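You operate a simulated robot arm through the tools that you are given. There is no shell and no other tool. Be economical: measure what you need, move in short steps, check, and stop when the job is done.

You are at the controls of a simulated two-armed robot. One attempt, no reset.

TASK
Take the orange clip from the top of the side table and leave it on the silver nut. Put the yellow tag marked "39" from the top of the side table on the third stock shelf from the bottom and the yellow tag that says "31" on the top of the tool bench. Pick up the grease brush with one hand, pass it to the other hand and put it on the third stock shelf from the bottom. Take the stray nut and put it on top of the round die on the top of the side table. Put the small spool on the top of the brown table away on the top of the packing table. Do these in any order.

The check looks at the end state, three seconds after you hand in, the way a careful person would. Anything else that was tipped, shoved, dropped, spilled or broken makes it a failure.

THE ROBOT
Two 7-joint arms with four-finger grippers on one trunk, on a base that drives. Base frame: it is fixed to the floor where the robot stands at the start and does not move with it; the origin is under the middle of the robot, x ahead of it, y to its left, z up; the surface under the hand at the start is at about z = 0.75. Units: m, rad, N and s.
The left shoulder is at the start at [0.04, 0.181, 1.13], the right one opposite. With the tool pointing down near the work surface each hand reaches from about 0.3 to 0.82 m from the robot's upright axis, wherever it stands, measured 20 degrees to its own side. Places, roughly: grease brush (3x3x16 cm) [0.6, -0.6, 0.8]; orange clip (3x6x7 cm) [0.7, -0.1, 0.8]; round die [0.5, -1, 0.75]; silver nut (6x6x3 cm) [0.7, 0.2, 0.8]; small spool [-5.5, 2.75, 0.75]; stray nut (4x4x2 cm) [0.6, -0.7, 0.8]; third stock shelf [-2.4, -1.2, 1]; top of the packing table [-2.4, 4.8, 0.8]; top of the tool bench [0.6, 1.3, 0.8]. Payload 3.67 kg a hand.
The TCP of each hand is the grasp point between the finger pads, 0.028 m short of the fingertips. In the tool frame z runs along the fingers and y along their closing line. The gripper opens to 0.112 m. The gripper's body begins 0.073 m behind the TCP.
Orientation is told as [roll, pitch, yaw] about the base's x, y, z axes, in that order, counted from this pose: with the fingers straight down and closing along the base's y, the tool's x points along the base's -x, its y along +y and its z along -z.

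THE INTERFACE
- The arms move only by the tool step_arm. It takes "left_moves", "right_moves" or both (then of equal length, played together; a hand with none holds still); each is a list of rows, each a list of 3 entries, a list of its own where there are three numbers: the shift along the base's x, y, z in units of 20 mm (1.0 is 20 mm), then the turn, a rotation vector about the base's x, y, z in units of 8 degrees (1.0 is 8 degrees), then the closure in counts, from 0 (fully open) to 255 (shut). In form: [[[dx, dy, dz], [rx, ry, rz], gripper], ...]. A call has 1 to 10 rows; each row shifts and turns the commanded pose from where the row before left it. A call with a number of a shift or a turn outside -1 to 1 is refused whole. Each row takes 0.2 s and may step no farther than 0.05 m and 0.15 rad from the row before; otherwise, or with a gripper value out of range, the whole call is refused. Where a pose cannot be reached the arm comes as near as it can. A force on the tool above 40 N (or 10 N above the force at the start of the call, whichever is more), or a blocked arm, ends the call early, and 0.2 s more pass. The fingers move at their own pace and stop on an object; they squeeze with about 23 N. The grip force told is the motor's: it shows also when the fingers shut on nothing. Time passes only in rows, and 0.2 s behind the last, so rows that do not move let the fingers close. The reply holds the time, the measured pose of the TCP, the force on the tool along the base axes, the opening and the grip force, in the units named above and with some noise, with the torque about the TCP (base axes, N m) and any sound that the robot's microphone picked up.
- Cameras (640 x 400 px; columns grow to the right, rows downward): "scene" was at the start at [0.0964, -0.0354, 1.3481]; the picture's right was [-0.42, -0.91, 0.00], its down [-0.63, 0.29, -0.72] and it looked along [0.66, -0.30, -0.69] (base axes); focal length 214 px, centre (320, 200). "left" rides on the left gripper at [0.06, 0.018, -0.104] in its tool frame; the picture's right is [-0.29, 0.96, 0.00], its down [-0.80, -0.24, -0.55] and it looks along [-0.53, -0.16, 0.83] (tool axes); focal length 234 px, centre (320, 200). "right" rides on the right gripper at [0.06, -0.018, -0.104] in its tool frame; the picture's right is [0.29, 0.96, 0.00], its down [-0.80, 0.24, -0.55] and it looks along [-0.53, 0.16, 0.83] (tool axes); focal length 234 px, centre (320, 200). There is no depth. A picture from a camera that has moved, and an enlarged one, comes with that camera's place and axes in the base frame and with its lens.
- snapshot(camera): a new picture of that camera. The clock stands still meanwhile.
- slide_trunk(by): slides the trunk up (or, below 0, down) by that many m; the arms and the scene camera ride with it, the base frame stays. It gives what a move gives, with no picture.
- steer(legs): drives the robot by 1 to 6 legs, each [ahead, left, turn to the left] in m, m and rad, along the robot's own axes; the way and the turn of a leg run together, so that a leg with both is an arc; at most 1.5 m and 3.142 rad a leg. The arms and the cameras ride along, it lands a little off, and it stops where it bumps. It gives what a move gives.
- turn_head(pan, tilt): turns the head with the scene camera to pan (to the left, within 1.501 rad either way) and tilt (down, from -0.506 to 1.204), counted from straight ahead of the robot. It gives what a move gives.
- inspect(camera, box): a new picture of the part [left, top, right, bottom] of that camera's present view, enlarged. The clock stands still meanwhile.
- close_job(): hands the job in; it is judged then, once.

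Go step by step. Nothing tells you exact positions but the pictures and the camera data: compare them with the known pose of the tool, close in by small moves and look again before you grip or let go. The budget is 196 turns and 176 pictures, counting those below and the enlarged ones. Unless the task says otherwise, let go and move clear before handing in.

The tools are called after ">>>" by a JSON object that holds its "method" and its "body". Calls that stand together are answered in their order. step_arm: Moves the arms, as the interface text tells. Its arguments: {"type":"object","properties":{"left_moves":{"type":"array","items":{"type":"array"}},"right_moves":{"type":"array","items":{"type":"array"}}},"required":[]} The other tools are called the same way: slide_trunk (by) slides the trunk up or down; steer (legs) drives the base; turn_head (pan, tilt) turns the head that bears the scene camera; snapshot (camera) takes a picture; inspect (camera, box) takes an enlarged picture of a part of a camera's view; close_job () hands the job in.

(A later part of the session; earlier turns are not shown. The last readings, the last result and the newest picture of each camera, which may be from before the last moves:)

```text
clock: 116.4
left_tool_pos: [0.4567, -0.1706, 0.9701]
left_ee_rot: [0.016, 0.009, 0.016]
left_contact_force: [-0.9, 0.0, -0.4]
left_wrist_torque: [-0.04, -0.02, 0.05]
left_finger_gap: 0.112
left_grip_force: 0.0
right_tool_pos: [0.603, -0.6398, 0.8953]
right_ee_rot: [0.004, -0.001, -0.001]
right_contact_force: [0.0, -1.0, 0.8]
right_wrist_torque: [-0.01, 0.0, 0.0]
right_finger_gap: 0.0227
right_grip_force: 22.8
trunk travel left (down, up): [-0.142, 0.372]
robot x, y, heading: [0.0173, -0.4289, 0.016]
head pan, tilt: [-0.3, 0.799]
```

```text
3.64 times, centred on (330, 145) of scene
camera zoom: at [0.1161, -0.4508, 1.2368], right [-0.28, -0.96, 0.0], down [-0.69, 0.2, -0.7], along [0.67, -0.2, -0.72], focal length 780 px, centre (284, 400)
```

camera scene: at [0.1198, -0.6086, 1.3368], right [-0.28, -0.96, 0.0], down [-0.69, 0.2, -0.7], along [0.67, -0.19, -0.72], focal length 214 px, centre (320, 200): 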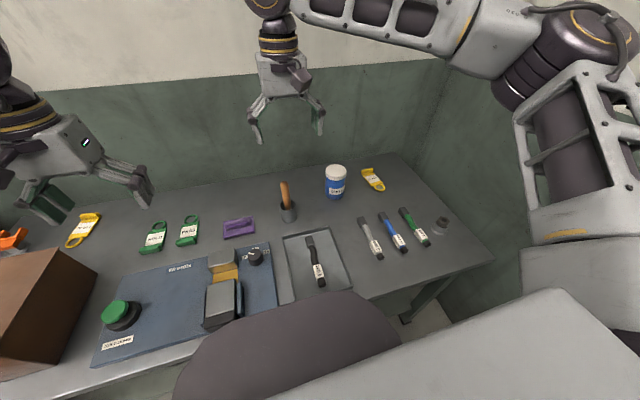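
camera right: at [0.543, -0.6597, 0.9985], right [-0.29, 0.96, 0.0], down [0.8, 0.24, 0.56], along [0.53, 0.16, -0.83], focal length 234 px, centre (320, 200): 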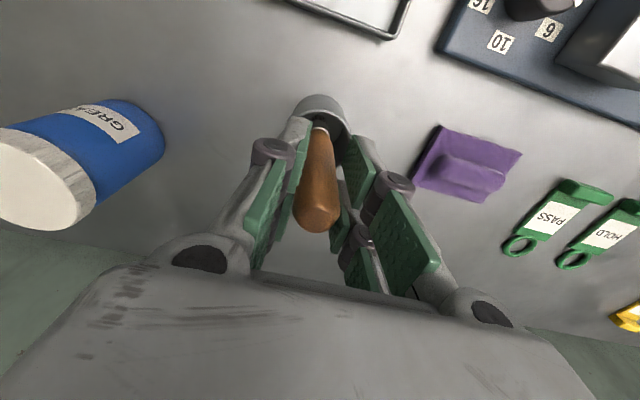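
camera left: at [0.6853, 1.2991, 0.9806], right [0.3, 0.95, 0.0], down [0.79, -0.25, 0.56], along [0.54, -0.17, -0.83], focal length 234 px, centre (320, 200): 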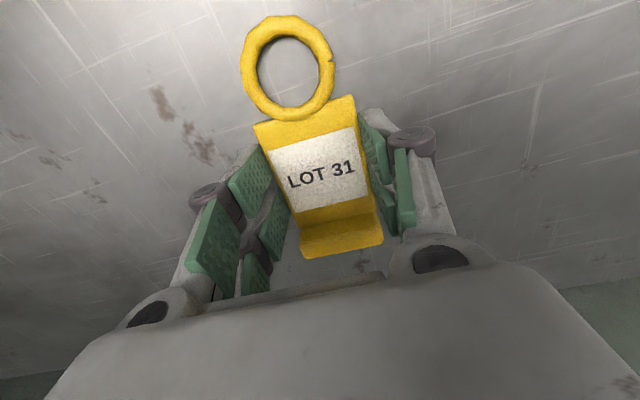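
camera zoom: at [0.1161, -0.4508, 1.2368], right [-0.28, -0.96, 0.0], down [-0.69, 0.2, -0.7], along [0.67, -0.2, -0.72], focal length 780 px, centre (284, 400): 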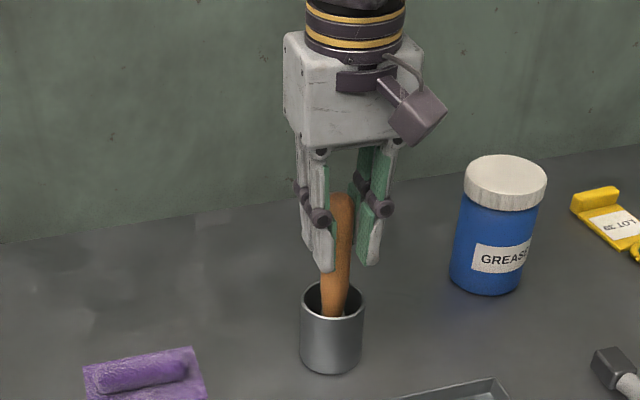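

Gripped (23 mm). Lift straight up.

>>> {"method": "step_arm", "body": {"right_moves": [[[0, 0, 1], [0, 0, 0], 255], [[0, 0, 1], [0, 0, 0], 255], [[0, 0, 1], [0, 0, 0], 255], [[0, 0, 1], [0, 0, 0], 255], [[0, 0, 1], [0, 0, 0], 255], [[0, 0, 1], [0, 0, 0], 255], [[-0.5, 0, 1], [0, 0, 0], 255], [[-0.5, 0, 1], [0, 0, 0], 255], [[-1, 0, 0.5], [0, 0, 0], 255], [[-1, 0, 0], [0, 0, 0], 255]]}}

>>> {"method": "snapshot", "body": {"camera": "scene"}}

>>> {"method": "snapshot", "body": {"camera": "left"}}

```text
clock: 118.6
left_tool_pos: [0.4583, -0.1703, 0.9709]
left_ee_rot: [0.017, 0.008, 0.015]
left_contact_force: [0.1, -1.0, 0.5]
left_wrist_torque: [-0.02, -0.01, -0.02]
left_finger_gap: 0.1121
left_grip_force: 0.1
right_tool_pos: [0.5439, -0.6401, 1.0655]
right_ee_rot: [0.003, -0.001, -0.002]
right_contact_force: [-0.1, -0.1, -0.3]
right_wrist_torque: [0.01, -0.03, 0.0]
right_finger_gap: 0.023
right_grip_force: 23.6
trunk travel left (down, up): [-0.142, 0.372]
robot x, y, heading: [0.0181, -0.4276, 0.01]
head pan, tilt: [-0.3, 0.799]
```

```text
88 pictures are left
camera scene: at [0.1156, -0.4509, 1.2368], right [-0.28, -0.96, 0.0], down [-0.69, 0.2, -0.7], along [0.67, -0.2, -0.72], focal length 214 px, centre (320, 200)
```

scene: 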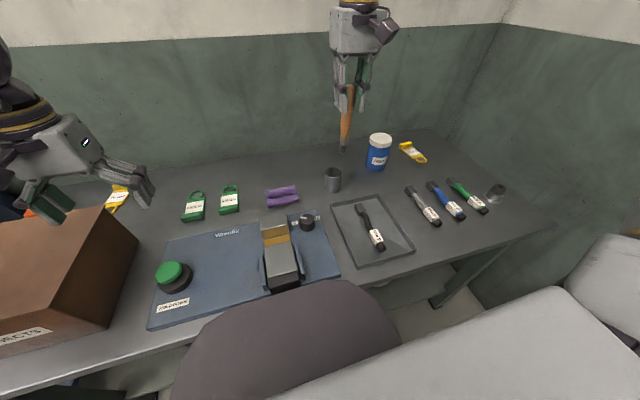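

```text
87 pictures are left
camera left: at [0.3983, -0.1558, 1.0763], right [0.27, 0.96, 0.01], down [0.81, -0.24, 0.54], along [0.53, -0.14, -0.84], focal length 234 px, centre (320, 200)
```

left: 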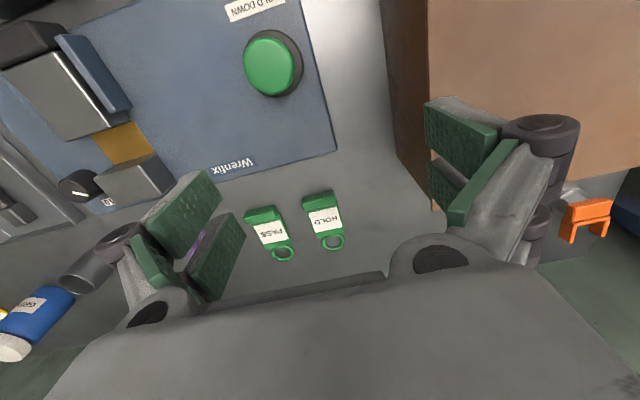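

The cup still stands and the brush hangs free. Now roll the right hand so the brush points left (horizontal) for the handover.

>>> {"method": "step_arm", "body": {"right_moves": [[[0, 0, 0], [1, 0, 0], 255], [[0, 0, 0], [1, 0, 0], 255], [[0, 0, 0], [1, 0, 0], 255], [[0, 0, 0], [1, 0, 0], 255], [[0, 0, 0], [1, 0, 0], 255], [[0, 0, 0], [1, 0, 0], 255], [[0, 0, 0], [1, 0, 0], 255], [[0, 0, 0], [1, 0, 0], 255], [[0, 0, 0], [1, 0, 0], 255], [[0, 0, 0], [1, 0, 0], 255]]}}

>>> {"method": "snapshot", "body": {"camera": "scene"}}

```text
clock: 120.8
left_tool_pos: [0.4591, -0.1721, 0.9684]
left_ee_rot: [0.018, 0.011, 0.015]
left_contact_force: [0.9, 0.2, -0.7]
left_wrist_torque: [0.0, 0.07, 0.0]
left_finger_gap: 0.1119
left_grip_force: 0.1
right_tool_pos: [0.5458, -0.6433, 1.0653]
right_ee_rot: [1.259, 0.002, -0.004]
right_contact_force: [1.1, -0.1, -0.4]
right_wrist_torque: [0.02, 0.03, 0.05]
right_finger_gap: 0.0229
right_grip_force: 22.8
right hand out of reach, approached as far as the arm can: row 10
trunk travel left (down, up): [-0.142, 0.372]
robot x, y, heading: [0.0166, -0.4277, 0.016]
head pan, tilt: [-0.3, 0.799]
```

```text
86 pictures are left
camera scene: at [0.1184, -0.4515, 1.2366], right [-0.28, -0.96, 0.0], down [-0.69, 0.2, -0.7], along [0.67, -0.2, -0.72], focal length 214 px, centre (320, 200)
```

scene: 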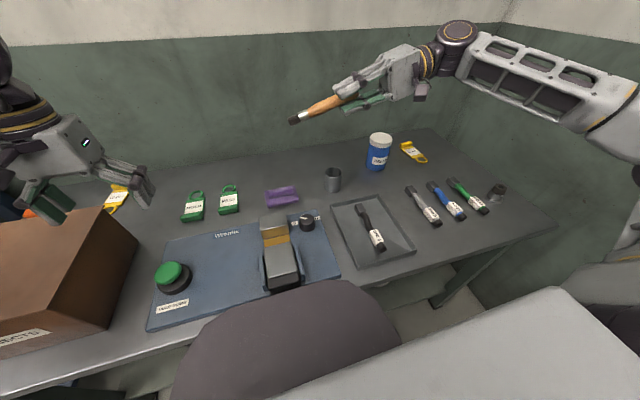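

Brush is about 18° below horizontal; fine. Shift the right hand inward and yaw the left hand -90° for a crosswise grip.

>>> {"method": "step_arm", "body": {"right_moves": [[[-0.5, 0.6, 0], [0, 0, 0], 255], [[-0.5, 0.6, 0], [0, 0, 0], 255], [[-0.5, 0.6, 0], [0, 0, 0], 255], [[-0.5, 0.6, 0], [0, 0, 0], 255], [[-0.5, 0.6, 0], [0, 0, 0], 255], [[-0.5, 0.6, 0], [0, 0, 0], 255], [[-0.5, 0.6, 0], [0, 0, 0], 255], [[-0.5, 0.6, 0], [0, 0, 0], 255], [[0, 0, 0], [0, 0, 0], 255], [[0, 0, 0], [0, 0, 0], 255]], "left_moves": [[[0, 0, 1], [0, 0, -1], 0], [[0, 0, 1], [0, 0, -1], 0], [[0, 0, 1], [0, 0, -1], 0], [[0, 0, 1], [0, 0, -1], 0], [[0, 0, 1], [0, 0, -1], 0], [[0, 0, 1], [0, 0, -1], 0], [[0, 0, 1], [0, 0, -1], 0], [[0, 0, 1], [0, 0, -1], 0], [[0, 0, 1], [0, 0, -1], 0], [[0, 0, 0], [0, 0, -1], 0]]}}

>>> {"method": "snapshot", "body": {"camera": "scene"}}

>>> {"method": "snapshot", "body": {"camera": "left"}}

```text
clock: 123.0
left_tool_pos: [0.3517, -0.297, 1.0932]
left_ee_rot: [0.016, 0.011, -1.376]
left_contact_force: [-0.1, -0.6, 0.2]
left_wrist_torque: [0.0, 0.02, -0.03]
left_finger_gap: 0.1119
left_grip_force: 0.0
left hand out of reach, approached as far as the arm can: row 7, 8, 9, 10
right_tool_pos: [0.4628, -0.5451, 1.0658]
right_ee_rot: [1.258, 0.001, -0.003]
right_contact_force: [-0.6, 0.0, -0.4]
right_wrist_torque: [-0.02, -0.03, -0.01]
right_finger_gap: 0.0229
right_grip_force: 22.7
trunk travel left (down, up): [-0.142, 0.372]
robot x, y, heading: [0.0177, -0.4292, 0.013]
head pan, tilt: [-0.3, 0.799]
```

```text
85 pictures are left
camera scene: at [0.1162, -0.4513, 1.2368], right [-0.28, -0.96, 0.0], down [-0.69, 0.2, -0.7], along [0.67, -0.2, -0.72], focal length 214 px, centre (320, 200)
```

scene: 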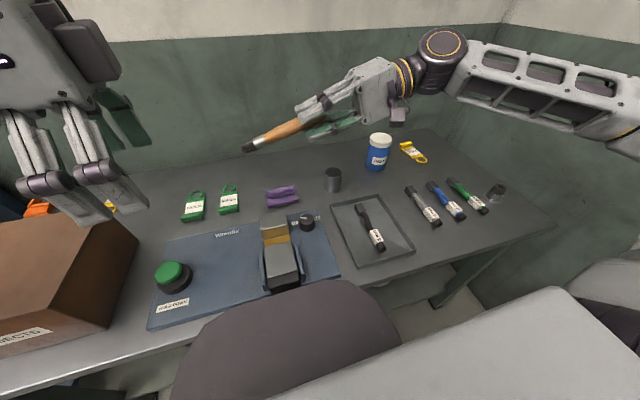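

```text
84 pictures are left
camera left: at [0.357, -0.2353, 1.1989], right [0.99, -0.1, 0.01], down [-0.09, -0.83, 0.54], along [-0.04, -0.54, -0.84], focal length 234 px, centre (320, 200)
```

left: 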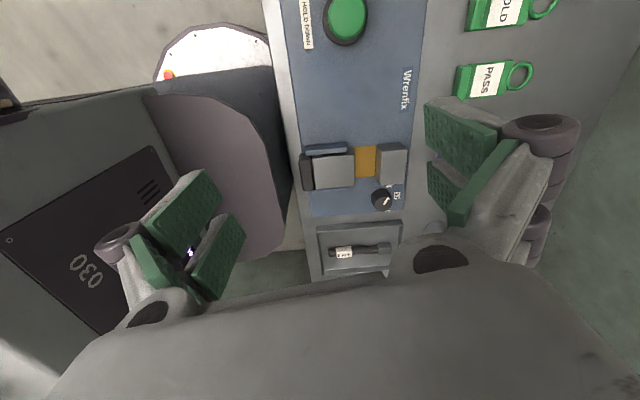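

Left hand yaw stopped near -79°. I try to move it above the brush's grip point, staying above it.

>>> {"method": "step_arm", "body": {"left_moves": [[[0.3, 0, 1], [0, 0, 0], 60], [[0.5, 0, 1], [0, 0, 0], 60], [[0.8, -0.7, 0], [0, 0, 0], 60], [[0.8, -0.9, 0], [0, 0, 0], 60], [[0.8, -0.9, 0], [0, 0, 0], 60], [[0.8, -0.9, 0], [0, 0, 0], 60], [[0.8, -0.9, 0], [0, 0, 0], 60], [[0.5, -0.9, 0], [0, 0, 0], 60]]}}

>>> {"method": "snapshot", "body": {"camera": "left"}}

>>> {"method": "snapshot", "body": {"camera": "scene"}}

```text
clock: 124.8
left_tool_pos: [0.4196, -0.4277, 1.1129]
left_ee_rot: [0.017, 0.006, -1.375]
left_contact_force: [0.3, -0.1, -0.1]
left_wrist_torque: [0.01, -0.05, 0.01]
left_finger_gap: 0.0856
left_grip_force: 0.0
left hand out of reach, approached as far as the arm can: row 1, 2, 3, 5, 6, 7, 8
right_tool_pos: [0.4632, -0.5464, 1.065]
right_ee_rot: [1.258, 0.0, -0.004]
right_contact_force: [0.3, -0.3, -0.3]
right_wrist_torque: [-0.02, 0.01, 0.02]
right_finger_gap: 0.0228
right_grip_force: 23.0
trunk travel left (down, up): [-0.142, 0.372]
robot x, y, heading: [0.0171, -0.4259, 0.011]
head pan, tilt: [-0.3, 0.799]
```

```text
83 pictures are left
camera left: at [0.4244, -0.366, 1.2179], right [1.0, -0.1, 0.01], down [-0.09, -0.83, 0.54], along [-0.04, -0.54, -0.84], focal length 234 px, centre (320, 200)
```

left: 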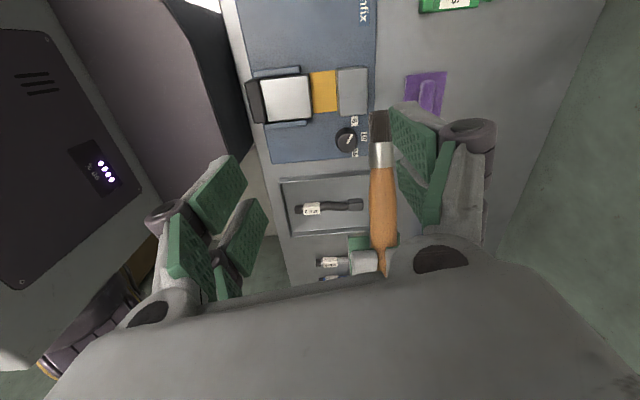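

```text
82 pictures are left
camera scene: at [0.1163, -0.4516, 1.2368], right [-0.28, -0.96, 0.0], down [-0.69, 0.2, -0.7], along [0.67, -0.2, -0.72], focal length 214 px, centre (320, 200)
```

scene: 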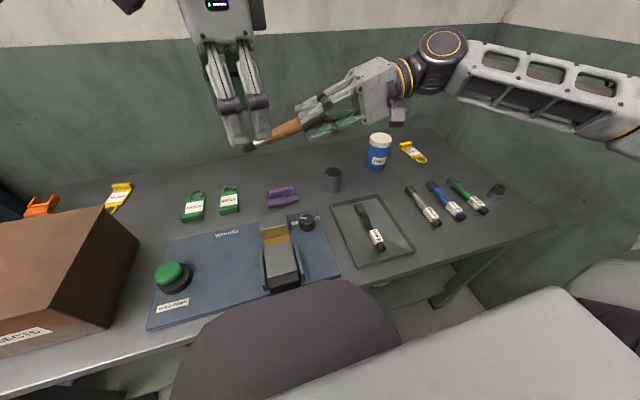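

The left camera shows the brush beside its fingers. I move the right hand to bring the brush under the left fingers' centre, with a slight yaw to be square.

>>> {"method": "step_arm", "body": {"right_moves": [[[-0.5, 0.6, 0], [0, 0, 0.7], 255], [[-0.5, 0.6, 0], [0, 0, 0.7], 255], [[-0.4, 0.6, 0], [0, 0, 0], 255], [[0, 0.3, 0], [0, 0, 0], 255]]}}

>>> {"method": "snapshot", "body": {"camera": "left"}}

```text
clock: 125.8
left_tool_pos: [0.4189, -0.4268, 1.1118]
left_ee_rot: [0.016, 0.006, -1.374]
left_contact_force: [-0.8, -0.2, 0.2]
left_wrist_torque: [-0.04, 0.02, 0.01]
left_finger_gap: 0.0856
left_grip_force: 0.2
right_tool_pos: [0.4219, -0.5015, 1.065]
right_ee_rot: [1.242, -0.001, 0.184]
right_contact_force: [-0.5, 0.0, 0.1]
right_wrist_torque: [-0.02, 0.0, 0.01]
right_finger_gap: 0.0228
right_grip_force: 22.8
right hand out of reach, approached as far as the arm can: row 2, 3, 4
trunk travel left (down, up): [-0.142, 0.372]
robot x, y, heading: [0.0196, -0.4278, 0.018]
head pan, tilt: [-0.3, 0.799]
```

```text
81 pictures are left
camera left: at [0.4241, -0.3651, 1.218], right [1.0, -0.1, 0.01], down [-0.09, -0.83, 0.54], along [-0.04, -0.54, -0.84], focal length 234 px, centre (320, 200)
```

left: 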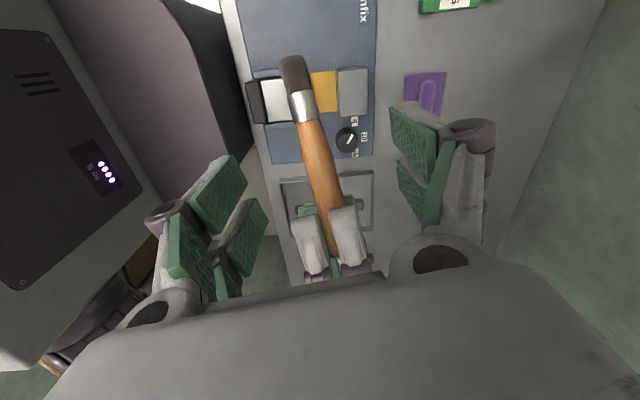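

Brush is under the left fingers. Raise the right hand so the brush enters between them.

>>> {"method": "step_arm", "body": {"right_moves": [[[0.25, 0, 0.9], [0, 0, 0], 255], [[0.25, 0, 0.9], [0, 0, 0], 255], [[0, 0, 0.8], [0, 0, 0], 255], [[0, 0, 0.6], [0, 0, 0], 255]]}}

>>> {"method": "snapshot", "body": {"camera": "left"}}

>>> {"method": "inspect", "body": {"camera": "scene", "box": [180, 20, 440, 180]}}

```text
clock: 126.8
left_tool_pos: [0.4201, -0.4264, 1.1121]
left_ee_rot: [0.015, 0.007, -1.375]
left_contact_force: [-0.2, -0.7, -0.1]
left_wrist_torque: [0.02, 0.0, -0.03]
left_finger_gap: 0.0855
left_grip_force: 0.0
right_tool_pos: [0.4272, -0.4951, 1.1295]
right_ee_rot: [1.244, -0.003, 0.185]
right_contact_force: [0.2, -0.5, -0.4]
right_wrist_torque: [-0.01, -0.03, 0.0]
right_finger_gap: 0.0225
right_grip_force: 22.8
right hand out of reach, approached as far as the arm can: row 1, 2
trunk travel left (down, up): [-0.142, 0.372]
robot x, y, heading: [0.0152, -0.4281, 0.009]
head pan, tilt: [-0.3, 0.799]
```

```text
80 pictures are left
camera left: at [0.424, -0.3651, 1.218], right [1.0, -0.1, 0.01], down [-0.09, -0.83, 0.54], along [-0.04, -0.54, -0.84], focal length 234 px, centre (320, 200)
```

left: 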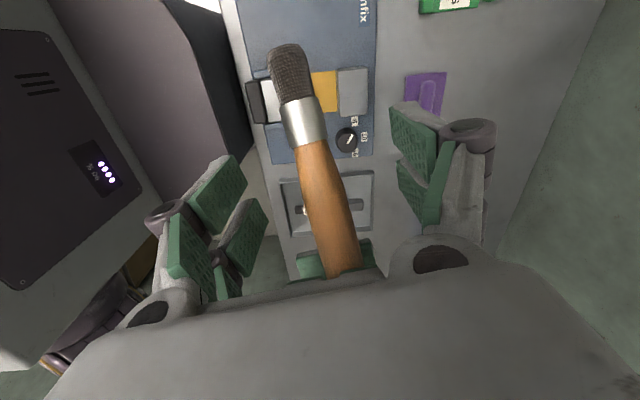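

```text
2.46 times, centred on (310, 100) of scene
camera zoom: at [0.1161, -0.4508, 1.2368], right [-0.28, -0.96, 0.0], down [-0.69, 0.2, -0.7], along [0.67, -0.2, -0.72], focal length 528 px, centre (345, 446)
```

zoom: 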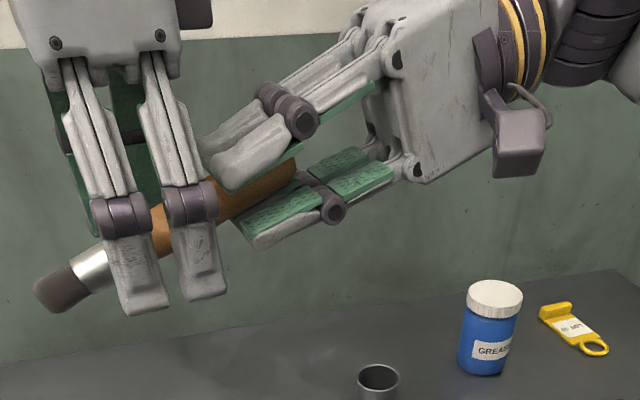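

Brush is between the left fingers. Close the left hand.

>>> {"method": "step_arm", "body": {"left_moves": [[[0, 0, 0], [0, 0, 0], 150], [[0, 0, 0], [0, 0, 0], 200], [[0, 0, 0], [0, 0, 0], 255], [[0, 0, 0], [0, 0, 0], 255]], "right_moves": [[[0, 0, 0], [0, 0, 0], 255], [[0, 0, 0], [0, 0, 0], 255], [[0, 0, 0], [0, 0, 0], 255], [[0, 0, 0], [0, 0, 0], 255]]}}

>>> {"method": "inspect", "body": {"camera": "scene", "box": [180, 20, 440, 180]}}

```text
clock: 127.8
left_tool_pos: [0.4187, -0.4269, 1.111]
left_ee_rot: [0.015, 0.007, -1.376]
left_contact_force: [0.4, 1.4, -1.0]
left_wrist_torque: [0.03, -0.06, -0.1]
left_finger_gap: 0.0214
left_grip_force: 23.4
right_tool_pos: [0.4253, -0.497, 1.129]
right_ee_rot: [1.244, -0.002, 0.181]
right_contact_force: [-0.4, -0.9, -1.2]
right_wrist_torque: [-0.01, 0.08, 0.21]
right_finger_gap: 0.0226
right_grip_force: 22.6
trunk travel left (down, up): [-0.142, 0.372]
robot x, y, heading: [0.022, -0.4269, 0.014]
head pan, tilt: [-0.3, 0.799]
```

```text
2.46 times, centred on (310, 100) of scene
camera zoom: at [0.116, -0.4509, 1.2368], right [-0.28, -0.96, 0.0], down [-0.69, 0.2, -0.7], along [0.67, -0.2, -0.72], focal length 528 px, centre (345, 446)
```

zoom: 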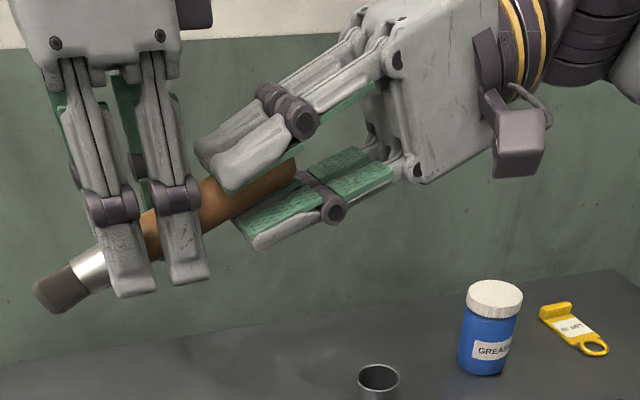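

Both hands hold the brush. Open the right hand and withdraw it along its own axis.

>>> {"method": "step_arm", "body": {"right_moves": [[[0, 0, 0], [0, 0, 0], 150], [[0, 0, 0], [0, 0, 0], 80], [[0, 0, 0], [0, 0, 0], 0], [[0.2, -0.9, 0.3], [0, 0, 0], 0], [[0.2, -0.9, 0.3], [0, 0, 0], 0], [[0.2, -0.9, 0.3], [0, 0, 0], 0], [[0.2, -0.9, 0.3], [0, 0, 0], 0], [[0.2, -0.9, 0.3], [0, 0, 0], 0], [[0.2, -0.9, 0.3], [0, 0, 0], 0]]}}

>>> {"method": "snapshot", "body": {"camera": "scene"}}

>>> {"method": "snapshot", "body": {"camera": "left"}}

```text
clock: 129.8
left_tool_pos: [0.4183, -0.4267, 1.1131]
left_ee_rot: [0.015, 0.008, -1.375]
left_contact_force: [0.1, -0.4, 0.0]
left_wrist_torque: [0.0, -0.01, -0.03]
left_finger_gap: 0.0216
left_grip_force: 22.6
right_tool_pos: [0.4514, -0.5756, 1.1671]
right_ee_rot: [1.219, -0.008, 0.171]
right_contact_force: [0.0, -0.1, -1.5]
right_wrist_torque: [0.0, -0.01, -0.02]
right_finger_gap: 0.1121
right_grip_force: 0.0
right hand out of reach, approached as far as the arm can: row 4, 5, 6, 7, 8, 9
trunk travel left (down, up): [-0.142, 0.372]
robot x, y, heading: [0.0155, -0.4266, 0.013]
head pan, tilt: [-0.3, 0.799]
```

```text
77 pictures are left
camera scene: at [0.116, -0.4512, 1.2368], right [-0.28, -0.96, 0.0], down [-0.69, 0.2, -0.7], along [0.67, -0.2, -0.72], focal length 214 px, centre (320, 200)
```

scene: 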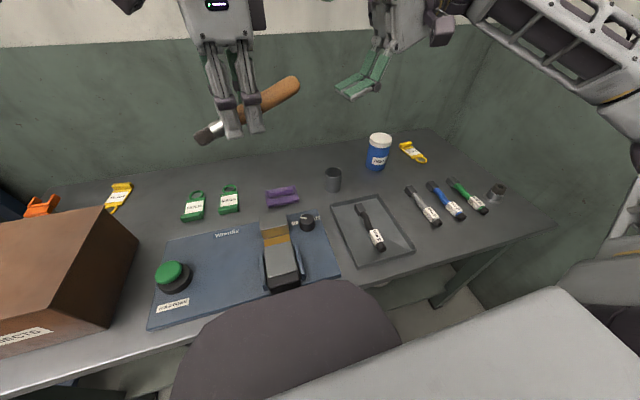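

```text
76 pictures are left
camera left: at [0.4239, -0.3655, 1.2181], right [1.0, -0.1, 0.01], down [-0.09, -0.83, 0.54], along [-0.04, -0.54, -0.84], focal length 234 px, centre (320, 200)
```

left: 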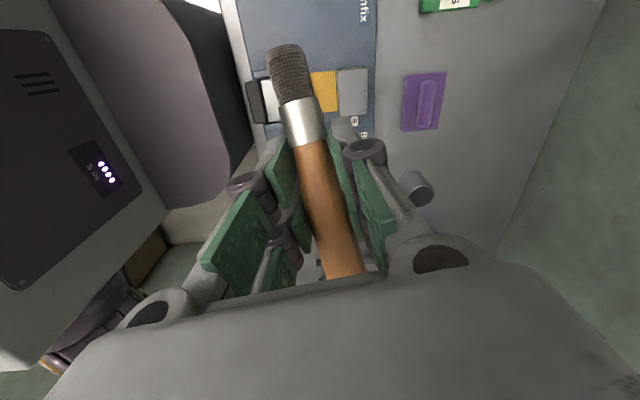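

Handover complete: the left hand holds the brush. Unroll the right hand while moving it out to the right.

>>> {"method": "step_arm", "body": {"right_moves": [[[0, -1, 0], [-1, 0, -0.15], 0], [[0, -1, 0], [-1, 0, -0.15], 0], [[0, -1, 0], [-1, 0, -0.15], 0], [[0, -1, 0], [-1, 0, -0.15], 0], [[0, -1, 0], [-1, 0, -0.15], 0], [[0, -1, 0], [-1, 0, -0.15], 0], [[0, -1, -0.5], [-1, 0, -0.15], 0], [[0, -1, -0.5], [-1, 0, -0.1], 0], [[0, -1, -0.5], [-0.7, 0, 0], 0], [[0, -1, 0], [0, 0, 0], 0]], "left_moves": [[[-0.3, 1, 0], [0, 0, 0], 255], [[-0.3, 1, 0], [0, 0, 0], 255], [[-0.3, 1, 0], [0, 0, 0.5], 255], [[0, 1, 0], [0, 0, 1], 255], [[0, 1, 0], [0, 0, 1], 255], [[0, 1, 0], [0, 0, 1], 255], [[0, 0, 0], [0, 0, 1], 255], [[0, 0, 0], [0, 0, 0], 255], [[0, 0, 0], [0, 0, 0], 255], [[0, 0, 0], [0, 0, 0], 255]]}}

>>> {"method": "snapshot", "body": {"camera": "scene"}}

```text
clock: 132.0
left_tool_pos: [0.3993, -0.3089, 1.1115]
left_ee_rot: [0.016, 0.01, -0.749]
left_contact_force: [-0.4, -0.1, -0.2]
left_wrist_torque: [-0.01, 0.0, 0.01]
left_finger_gap: 0.0216
left_grip_force: 22.6
right_tool_pos: [0.4517, -0.7733, 1.1354]
right_ee_rot: [0.041, 0.082, -0.053]
right_contact_force: [0.1, -0.5, 0.3]
right_wrist_torque: [0.03, 0.02, 0.01]
right_finger_gap: 0.1119
right_grip_force: 0.1
trunk travel left (down, up): [-0.142, 0.372]
robot x, y, heading: [0.0178, -0.43, 0.009]
head pan, tilt: [-0.3, 0.799]
```

```text
75 pictures are left
camera scene: at [0.1158, -0.4517, 1.2368], right [-0.28, -0.96, 0.0], down [-0.69, 0.2, -0.7], along [0.67, -0.2, -0.72], focal length 214 px, centre (320, 200)
```

scene: 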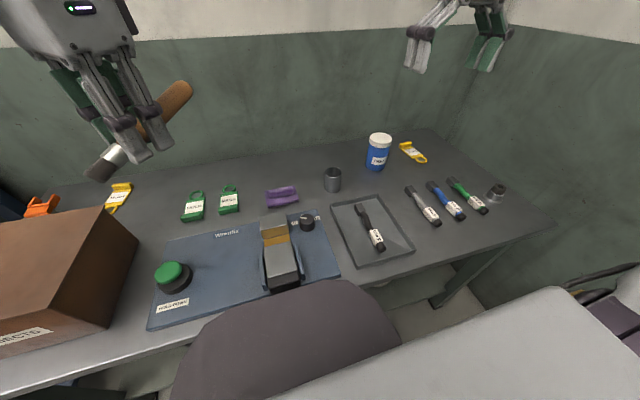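

Now drive right a little and bring the right hand over tag 39, tilted forward about 35°.

>>> {"method": "steer", "body": {"legs": [[0, -0.15, 0]]}}

>>> {"method": "step_arm", "body": {"right_moves": [[[0.5, -0.5, -0.5], [-0.3, -0.7, 0.4], 0], [[0.5, -0.5, -0.5], [0, -0.7, 0], 0], [[0.5, -0.5, -0.5], [0, -0.7, 0], 0], [[0.5, -0.5, -0.5], [0, -0.7, 0], 0], [[0.5, -0.5, -0.5], [0, -0.7, 0], 0], [[0.5, -0.5, -0.5], [0, -0.7, 0], 0], [[0.5, -0.5, -0.5], [0, -0.5, 0], 0], [[0.5, -0.3, -0.5], [0, 0, 0], 0], [[0.5, -0.3, -0.5], [0, 0, 0], 0], [[0.5, -0.3, -0.5], [0, 0, 0], 0]]}}

>>> {"method": "snapshot", "body": {"camera": "right"}}

```text
clock: 133.4
left_tool_pos: [0.4016, -0.4555, 1.112]
left_ee_rot: [0.017, 0.01, -0.749]
left_contact_force: [-0.1, -0.1, -0.3]
left_wrist_torque: [0.04, 0.01, 0.0]
left_finger_gap: 0.0215
left_grip_force: 23.0
right_tool_pos: [0.4545, -0.9196, 1.1359]
right_ee_rot: [0.046, 0.084, -0.05]
right_contact_force: [-0.2, -0.6, 0.5]
right_wrist_torque: [0.03, -0.02, 0.0]
right_finger_gap: 0.1119
right_grip_force: 0.1
trunk travel left (down, up): [-0.142, 0.372]
robot x, y, heading: [0.0217, -0.5732, 0.021]
head pan, tilt: [-0.3, 0.799]
```

```text
clock: 135.6
left_tool_pos: [0.402, -0.4541, 1.1124]
left_ee_rot: [0.017, 0.009, -0.749]
left_contact_force: [0.2, -0.2, -0.1]
left_wrist_torque: [0.01, 0.0, -0.03]
left_finger_gap: 0.0219
left_grip_force: 23.4
right_tool_pos: [0.5555, -1.0065, 1.0373]
right_ee_rot: [0.004, -0.575, 0.005]
right_contact_force: [0.5, 0.3, -0.2]
right_wrist_torque: [-0.02, -0.03, 0.02]
right_finger_gap: 0.1119
right_grip_force: 0.1
trunk travel left (down, up): [-0.142, 0.372]
robot x, y, heading: [0.0194, -0.5758, 0.014]
head pan, tilt: [-0.3, 0.799]
```

```text
74 pictures are left
camera right: at [0.4465, -1.0265, 1.0905], right [-0.25, 0.96, -0.15], down [0.37, 0.24, 0.9], along [0.9, 0.17, -0.41], focal length 234 px, centre (320, 200)
```

right: 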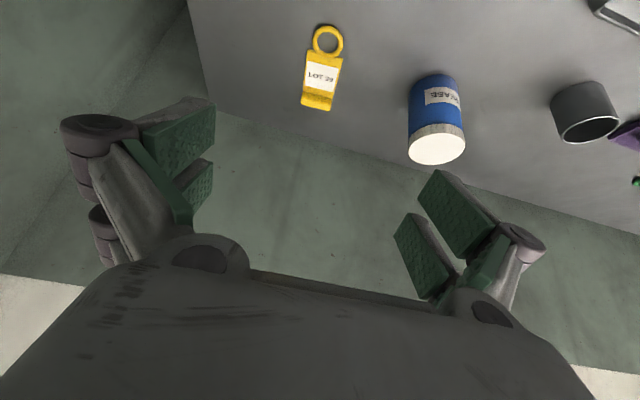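

Tag 39 at about (0.712,-1.008). Approach it.

>>> {"method": "step_arm", "body": {"right_moves": [[[0.9, 0, -0.8], [0, 0, 0.3], 0], [[0.9, 0, -0.8], [0, 0, 0.3], 0], [[0.9, 0, -0.8], [0, 0, 0], 40], [[0.9, 0, -0.8], [0, 0, 0], 70], [[0.9, 0, -0.8], [0, 0, 0], 70], [[0.9, 0, -1], [0, 0, 0], 70], [[0.9, 0, -1], [0, 0, 0], 70], [[0.9, 0, -1], [0, 0, 0], 70], [[0.6, 0, -1], [0, 0, 0], 70]]}}

>>> {"method": "snapshot", "body": {"camera": "right"}}

```text
clock: 137.6
left_tool_pos: [0.4019, -0.4545, 1.1123]
left_ee_rot: [0.016, 0.01, -0.748]
left_contact_force: [0.2, -0.1, 0.6]
left_wrist_torque: [0.02, -0.03, 0.0]
left_finger_gap: 0.0214
left_grip_force: 23.4
right_tool_pos: [0.712, -1.0087, 0.8751]
right_ee_rot: [0.003, -0.573, 0.09]
right_contact_force: [0.7, 0.1, -0.5]
right_wrist_torque: [0.02, -0.01, 0.0]
right_finger_gap: 0.081
right_grip_force: 0.1
trunk travel left (down, up): [-0.142, 0.372]
robot x, y, heading: [0.0203, -0.5759, 0.013]
head pan, tilt: [-0.3, 0.799]
```

```text
73 pictures are left
camera right: at [0.6066, -1.0367, 0.9301], right [-0.33, 0.93, -0.15], down [0.35, 0.27, 0.9], along [0.88, 0.24, -0.41], focal length 234 px, centre (320, 200)
```

right: 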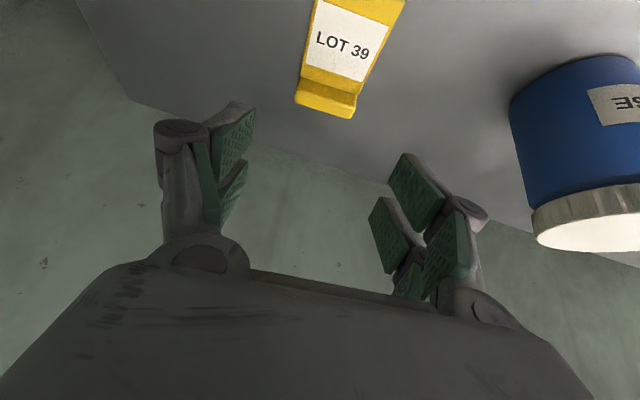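

Aligned. Descend and grip.

>>> {"method": "step_arm", "body": {"right_moves": [[[-0.1, 0, -1], [0, 0, 0], 70], [[0, 0, -1], [0, 0, 0], 70], [[0, 0, -1], [0, 0, 0], 70], [[0, 0, -1], [0, 0, 0], 70], [[0, 0, -0.5], [0, 0, 0], 70]]}}

>>> {"method": "snapshot", "body": {"camera": "right"}}

```text
clock: 138.8
left_tool_pos: [0.4016, -0.453, 1.1122]
left_ee_rot: [0.017, 0.009, -0.749]
left_contact_force: [-0.3, 0.2, -0.2]
left_wrist_torque: [-0.01, 0.01, 0.01]
left_finger_gap: 0.0215
left_grip_force: 23.0
right_tool_pos: [0.7094, -1.0074, 0.7848]
right_ee_rot: [0.001, -0.575, 0.088]
right_contact_force: [0.0, -1.4, -0.4]
right_wrist_torque: [0.0, 0.0, -0.02]
right_finger_gap: 0.0812
right_grip_force: 0.0
trunk travel left (down, up): [-0.142, 0.372]
robot x, y, heading: [0.0198, -0.5725, 0.017]
head pan, tilt: [-0.3, 0.799]
```

```text
72 pictures are left
camera right: at [0.6037, -1.0364, 0.84], right [-0.33, 0.93, -0.15], down [0.35, 0.27, 0.9], along [0.88, 0.24, -0.41], focal length 234 px, centre (320, 200)
```

right: 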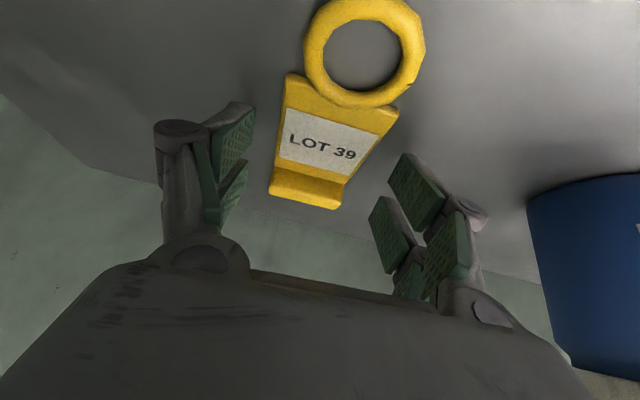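

>>> {"method": "step_arm", "body": {"right_moves": [[[0, 0, -0.18], [0, 0, 0], 110], [[0, 0, 0], [0, 0, 0], 180], [[0, 0, 0], [0, 0, 0], 255], [[0, 0, 0], [0, 0, 0], 255]]}}

>>> {"method": "snapshot", "body": {"camera": "right"}}

```text
clock: 139.8
left_tool_pos: [0.4004, -0.4535, 1.1122]
left_ee_rot: [0.016, 0.006, -0.75]
left_contact_force: [0.0, 0.0, -0.1]
left_wrist_torque: [0.0, 0.03, -0.01]
left_finger_gap: 0.0218
left_grip_force: 22.9
right_tool_pos: [0.7081, -1.0068, 0.7858]
right_ee_rot: [-0.001, -0.579, 0.089]
right_contact_force: [2.9, -6.9, 18.7]
right_wrist_torque: [-0.26, 0.01, 0.01]
right_finger_gap: 0.0538
right_grip_force: 23.1
trunk travel left (down, up): [-0.142, 0.372]
robot x, y, heading: [0.0211, -0.5774, 0.015]
head pan, tilt: [-0.3, 0.799]
```

```text
71 pictures are left
camera right: at [0.603, -1.0356, 0.839], right [-0.33, 0.93, -0.16], down [0.34, 0.27, 0.9], along [0.88, 0.24, -0.41], focal length 234 px, centre (320, 200)
```

right: 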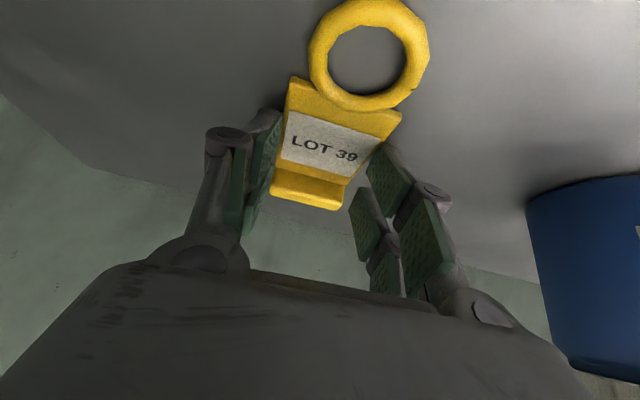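

Gripped. Lift up and back clear.

>>> {"method": "step_arm", "body": {"right_moves": [[[0, 0, 1], [0, 0, 0], 255], [[0, 0, 1], [0, 0, 0], 255], [[0, 0, 1], [0, 0, 0], 255], [[0, 0, 1], [0, 0, 0], 255], [[-0.5, 0, 1], [0, 0, 0], 255], [[-1, 0, 1], [0, 0, 0], 255], [[-1, 0, 1], [0, 0, 0], 255], [[-1, 0.3, 1], [0, 0, 0], 255], [[-1, 0.3, 1], [0, 0, 0], 255], [[-1, 0.3, 1], [0, 0, 0], 255]]}}

>>> {"method": "step_arm", "body": {"right_moves": [[[-1, 0.5, 0.5], [0, 0, 0], 255], [[-1, 0.5, 0.5], [0, 0, 0], 255], [[-1, 0.5, 0.5], [0, 0, 0], 255], [[-1, 0.5, 0.5], [0, 0, 0], 255], [[-1, 0.5, 0.5], [0, 0, 0], 255], [[-1, 0.5, 0], [0, 0, 0], 255]]}}

>>> {"method": "snapshot", "body": {"camera": "right"}}

>>> {"method": "snapshot", "body": {"camera": "scene"}}

```text
clock: 142.0
left_tool_pos: [0.4019, -0.4545, 1.1126]
left_ee_rot: [0.017, 0.009, -0.747]
left_contact_force: [0.2, -0.3, -0.2]
left_wrist_torque: [0.03, -0.01, -0.02]
left_finger_gap: 0.0215
left_grip_force: 22.9
right_tool_pos: [0.5991, -0.9867, 0.9846]
right_ee_rot: [0.002, -0.575, 0.089]
right_contact_force: [-0.7, -0.1, 0.1]
right_wrist_torque: [0.01, 0.0, 0.0]
right_finger_gap: 0.0538
right_grip_force: 23.2
trunk travel left (down, up): [-0.142, 0.372]
robot x, y, heading: [0.0193, -0.5736, 0.017]
head pan, tilt: [-0.3, 0.799]
```

```text
clock: 143.4
left_tool_pos: [0.4023, -0.4542, 1.1126]
left_ee_rot: [0.014, 0.01, -0.748]
left_contact_force: [0.9, 0.3, 0.0]
left_wrist_torque: [0.0, 0.01, 0.01]
left_finger_gap: 0.0212
left_grip_force: 23.3
right_tool_pos: [0.4782, -0.9293, 1.0326]
right_ee_rot: [0.002, -0.574, 0.088]
right_contact_force: [-0.5, -0.5, -0.1]
right_wrist_torque: [0.01, 0.01, 0.02]
right_finger_gap: 0.054
right_grip_force: 23.4
trunk travel left (down, up): [-0.142, 0.372]
robot x, y, heading: [0.0181, -0.5741, 0.019]
head pan, tilt: [-0.3, 0.799]
```

```text
70 pictures are left
camera right: at [0.3722, -0.9579, 1.0865], right [-0.33, 0.93, -0.15], down [0.35, 0.27, 0.9], along [0.88, 0.24, -0.41], focal length 234 px, centre (320, 200)
```

right: 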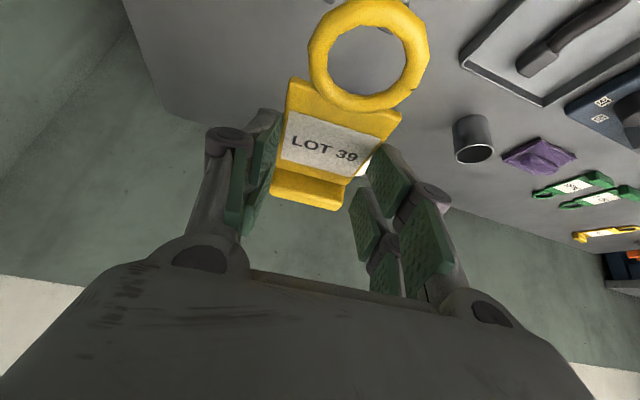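

```text
69 pictures are left
camera scene: at [0.1184, -0.5984, 1.2368], right [-0.28, -0.96, 0.0], down [-0.69, 0.2, -0.7], along [0.67, -0.2, -0.72], focal length 214 px, centre (320, 200)
```

scene: 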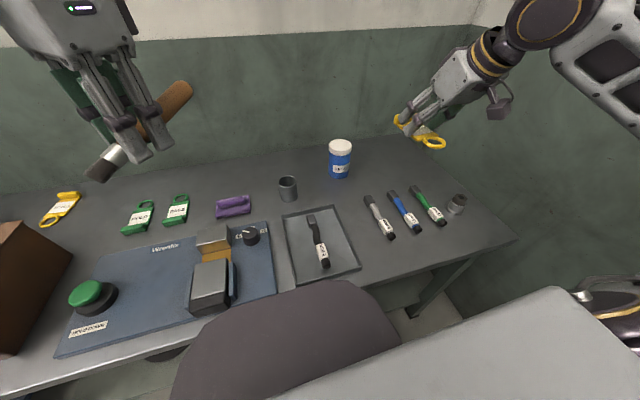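

Both items held. Back away from the table, turn left 90°, and look for the stock shelves.

>>> {"method": "steer", "body": {"legs": [[-0.6, 0.2, 0], [0, 0, 1.57]]}}

>>> {"method": "turn_head", "body": {"pan": 1.3, "tilt": 0.25}}

>>> {"method": "snapshot", "body": {"camera": "scene"}}

```text
clock: 151.1
left_tool_pos: [-0.677, 0.0059, 1.1128]
left_ee_rot: [0.016, 0.01, 0.776]
left_contact_force: [-0.2, 0.5, -0.5]
left_wrist_torque: [-0.02, -0.04, 0.04]
left_finger_gap: 0.0215
left_grip_force: 22.9
right_tool_pos: [-0.1982, 0.0577, 1.0322]
right_ee_rot: [0.002, -0.572, 1.614]
right_contact_force: [0.2, 0.0, -0.6]
right_wrist_torque: [-0.01, -0.03, 0.0]
right_finger_gap: 0.0536
right_grip_force: 22.6
trunk travel left (down, up): [-0.142, 0.372]
robot x, y, heading: [-0.572, -0.3837, 1.545]
head pan, tilt: [-0.3, 0.799]
```

```text
clock: 152.7
left_tool_pos: [-0.6754, 0.0054, 1.1111]
left_ee_rot: [0.014, 0.01, 0.775]
left_contact_force: [-0.1, -0.2, 0.2]
left_wrist_torque: [0.03, -0.03, 0.0]
left_finger_gap: 0.0215
left_grip_force: 23.3
right_tool_pos: [-0.1984, 0.0582, 1.0328]
right_ee_rot: [0.002, -0.572, 1.612]
right_contact_force: [0.2, -0.2, 0.6]
right_wrist_torque: [0.01, 0.0, 0.01]
right_finger_gap: 0.0538
right_grip_force: 23.0
trunk travel left (down, up): [-0.142, 0.372]
robot x, y, heading: [-0.5724, -0.3821, 1.543]
head pan, tilt: [1.3, 0.25]
```

```text
68 pictures are left
camera scene: at [-0.6609, -0.3355, 1.2859], right [0.3, 0.95, 0.0], down [0.24, -0.07, -0.97], along [-0.93, 0.29, -0.25], focal length 214 px, centre (320, 200)
```

scene: 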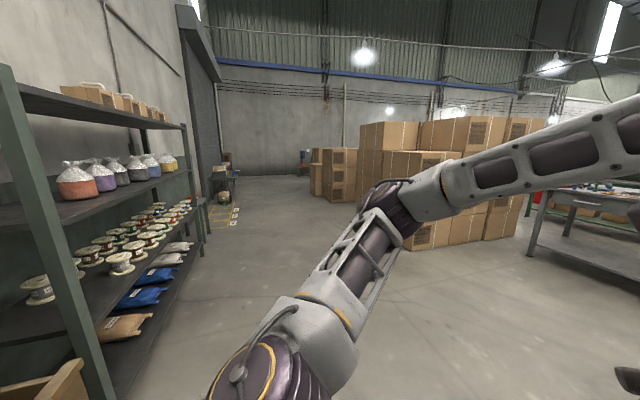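

The stock shelves stand on the left along the wall, facing +y. I drive sideways along them and turn to face them.

>>> {"method": "steer", "body": {"legs": [[0.2, 1.45, 0], [0, 0.2, 0], [0, 0, 3.14]]}}

>>> {"method": "turn_head", "body": {"pan": 0.0, "tilt": 0.4}}

>>> {"method": "snapshot", "body": {"camera": "scene"}}

```text
clock: 169.5
left_tool_pos: [-2.123, -0.5167, 1.1125]
left_ee_rot: [0.016, 0.008, -2.381]
left_contact_force: [1.2, -0.6, 0.4]
left_wrist_torque: [0.02, -0.01, 0.01]
left_finger_gap: 0.0216
left_grip_force: 22.8
right_tool_pos: [-2.6011, -0.5629, 1.0312]
right_ee_rot: [0.001, -0.572, -1.543]
right_contact_force: [-1.1, 0.4, 0.1]
right_wrist_torque: [0.0, 0.03, -0.01]
right_finger_gap: 0.0539
right_grip_force: 23.2
trunk travel left (down, up): [-0.142, 0.372]
robot x, y, heading: [-2.2171, -0.1294, -1.614]
head pan, tilt: [1.3, 0.25]
```

```text
clock: 171.0
left_tool_pos: [-2.1229, -0.5168, 1.1129]
left_ee_rot: [0.017, 0.01, -2.38]
left_contact_force: [0.1, -0.5, -0.8]
left_wrist_torque: [0.0, 0.02, 0.02]
left_finger_gap: 0.0216
left_grip_force: 23.0
right_tool_pos: [-2.6008, -0.5622, 1.0323]
right_ee_rot: [0.0, -0.573, -1.544]
right_contact_force: [-0.8, -1.1, -0.8]
right_wrist_torque: [0.04, 0.0, 0.02]
right_finger_gap: 0.0537
right_grip_force: 22.7
trunk travel left (down, up): [-0.142, 0.372]
robot x, y, heading: [-2.2158, -0.1254, -1.618]
head pan, tilt: [0.0, 0.4]
```

```text
67 pictures are left
camera scene: at [-2.2235, -0.241, 1.2719], right [-1.0, 0.04, 0.0], down [0.02, 0.39, -0.92], along [-0.04, -0.92, -0.39], focal length 214 px, centre (320, 200)
```

scene: 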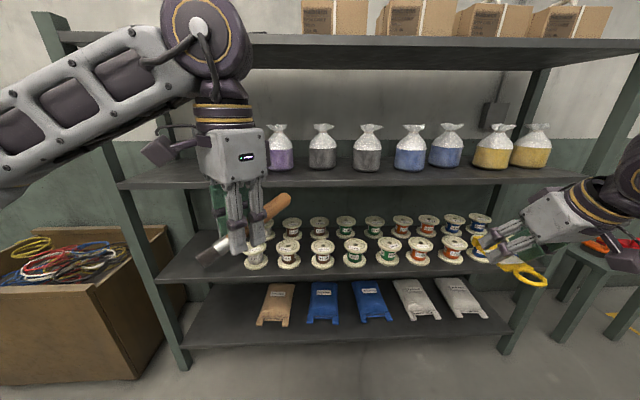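

Third shelf from the bottom is the one with the powder bags; its left part (x from about -2.0 to -1.5) is free. I shift there and move closer.

>>> {"method": "steer", "body": {"legs": [[0, 0.55, 0.047], [0.3, 0, 0]]}}

>>> {"method": "snapshot", "body": {"camera": "scene"}}

>>> {"method": "snapshot", "body": {"camera": "right"}}

```text
clock: 175.9
left_tool_pos: [-1.552, -0.8279, 1.1122]
left_ee_rot: [0.015, 0.012, -2.336]
left_contact_force: [-0.1, 0.1, 0.3]
left_wrist_torque: [0.02, -0.06, 0.0]
left_finger_gap: 0.0217
left_grip_force: 22.9
right_tool_pos: [-2.0287, -0.8976, 1.032]
right_ee_rot: [0.002, -0.571, -1.498]
right_contact_force: [0.0, -0.5, 0.3]
right_wrist_torque: [0.03, 0.0, 0.03]
right_finger_gap: 0.0539
right_grip_force: 23.2
trunk travel left (down, up): [-0.142, 0.372]
robot x, y, heading: [-1.6708, -0.4443, -1.573]
head pan, tilt: [0.0, 0.4]
```

```text
66 pictures are left
camera scene: at [-1.6655, -0.5584, 1.2718], right [-1.0, 0.0, 0.0], down [0.0, 0.39, -0.92], along [0.0, -0.92, -0.39], focal length 214 px, centre (320, 200)
```

scene: 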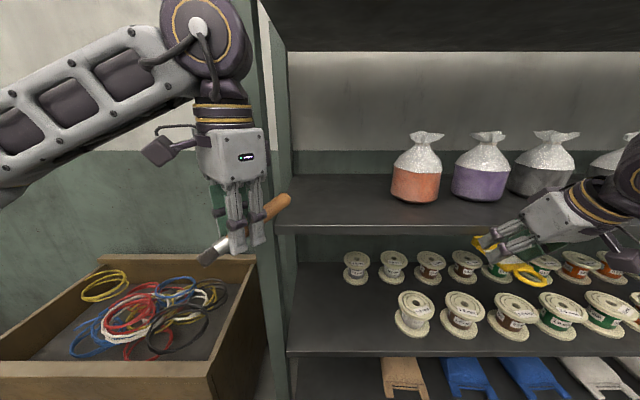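

```text
65 pictures are left
camera right: at [-2.0547, -0.7926, 1.0862], right [0.94, 0.31, -0.15], down [0.27, -0.35, 0.9], along [0.23, -0.88, -0.41], focal length 234 px, centre (320, 200)
```

right: 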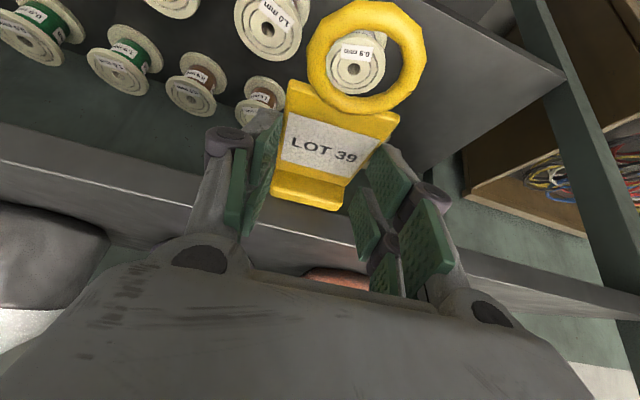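

Shelf top is about z 1.0 with front edge near y -1.04; free strip x -1.6 to -1.9. I move the right hand to x -1.84, raised a little, then inward.

>>> {"method": "step_arm", "body": {"right_moves": [[[1, 0, 0.5], [0, 0, 0], 255], [[1, 0, 0.5], [0, 0, 0], 255], [[1, 0, 0.5], [0, 0, 0], 255], [[1, 0, 0.5], [0, 0, 0], 255], [[1, 0, 0.5], [0, 0, 0], 255], [[1, 0, 0], [0, 0, 0], 255], [[1, 0, 0], [0, 0, 0], 255], [[1, 0, 0], [0, 0, 0], 255], [[1, 0, 0], [0, 0, 0], 255], [[0.4, 0, 0], [0, 0, 0], 255]]}}

>>> {"method": "snapshot", "body": {"camera": "scene"}}

>>> {"method": "snapshot", "body": {"camera": "right"}}

```text
clock: 178.1
left_tool_pos: [-1.5521, -0.8283, 1.1113]
left_ee_rot: [0.014, 0.01, -2.338]
left_contact_force: [-0.1, -0.4, -0.2]
left_wrist_torque: [0.02, 0.01, -0.02]
left_finger_gap: 0.0215
left_grip_force: 22.6
right_tool_pos: [-1.8397, -0.8963, 1.0827]
right_ee_rot: [0.003, -0.576, -1.498]
right_contact_force: [1.0, 0.0, 0.0]
right_wrist_torque: [0.0, 0.01, 0.0]
right_finger_gap: 0.0539
right_grip_force: 23.0
trunk travel left (down, up): [-0.142, 0.372]
robot x, y, heading: [-1.6625, -0.4417, -1.574]
head pan, tilt: [0.0, 0.4]
```

```text
64 pictures are left
camera scene: at [-1.6654, -0.5573, 1.2719], right [-1.0, 0.0, 0.0], down [0.0, 0.39, -0.92], along [0.0, -0.92, -0.39], focal length 214 px, centre (320, 200)
```

scene: 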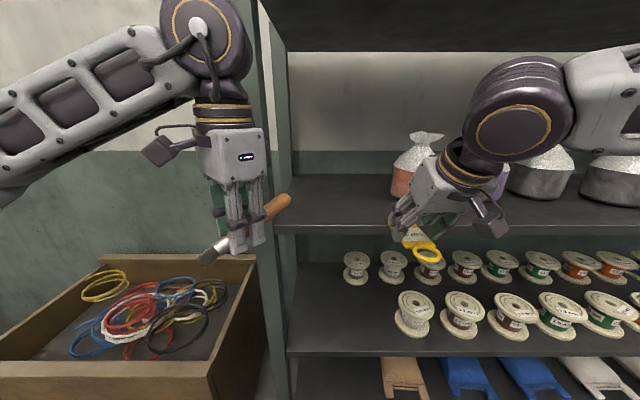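

```text
63 pictures are left
camera right: at [-1.866, -0.7917, 1.1364], right [0.94, 0.31, -0.15], down [0.26, -0.35, 0.9], along [0.23, -0.88, -0.41], focal length 234 px, centre (320, 200)
```

right: 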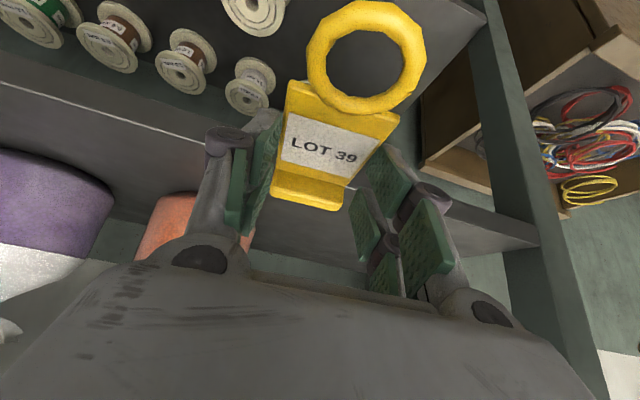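

Triangulation gives shelf top z≈1.04 and front edge y≈-0.95. Raise a little more, move to x -1.81 and inward to y -1.07.

>>> {"method": "step_arm", "body": {"right_moves": [[[0.5, 0, 1], [0, 0, 0], 255], [[0.5, 0, 1], [0, 0, 0], 255], [[0.5, -0.5, 0], [0, 0, 0], 255], [[0, -1, 0], [0, 0, 0], 255], [[0, -1, 0], [0, 0, 0], 255], [[0, -1, 0], [0, 0, 0], 255], [[0, -1, 0], [0, 0, 0], 255], [[0, -1, 0], [0, 0, 0], 255], [[0, -1, 0], [0, 0, 0], 255], [[0, -1, 0], [0, 0, 0], 255]]}}

>>> {"method": "snapshot", "body": {"camera": "scene"}}

>>> {"method": "snapshot", "body": {"camera": "right"}}

```text
clock: 180.3
left_tool_pos: [-1.552, -0.8281, 1.1112]
left_ee_rot: [0.015, 0.011, -2.338]
left_contact_force: [0.1, 0.4, -1.4]
left_wrist_torque: [0.03, -0.01, 0.01]
left_finger_gap: 0.0215
left_grip_force: 23.1
right_tool_pos: [-1.8116, -1.0482, 1.1211]
right_ee_rot: [0.001, -0.573, -1.497]
right_contact_force: [-0.8, -0.1, -0.2]
right_wrist_torque: [0.0, -0.02, -0.03]
right_finger_gap: 0.0537
right_grip_force: 22.8
trunk travel left (down, up): [-0.142, 0.372]
robot x, y, heading: [-1.6673, -0.445, -1.566]
head pan, tilt: [0.0, 0.4]
```

```text
62 pictures are left
camera scene: at [-1.6655, -0.5583, 1.2718], right [-1.0, 0.0, 0.0], down [0.0, 0.39, -0.92], along [0.0, -0.92, -0.39], focal length 214 px, centre (320, 200)
```

scene: 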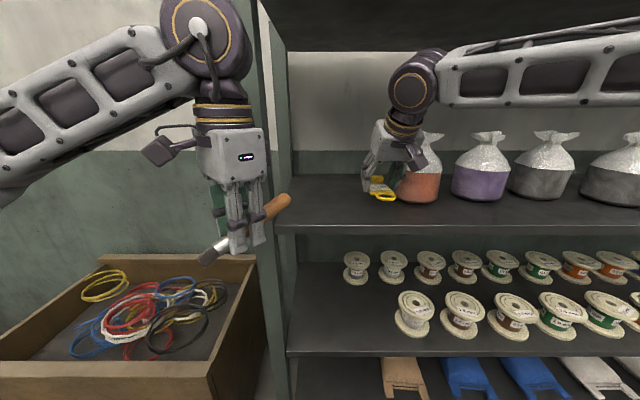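

```text
61 pictures are left
camera right: at [-1.8364, -0.9438, 1.1762], right [0.94, 0.31, -0.15], down [0.26, -0.35, 0.9], along [0.23, -0.88, -0.41], focal length 234 px, centre (320, 200)
```

right: 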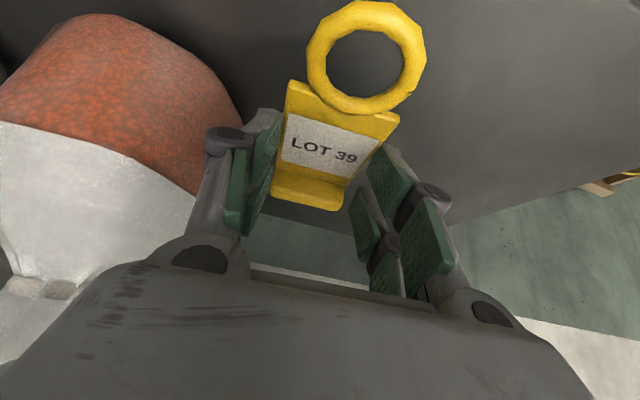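

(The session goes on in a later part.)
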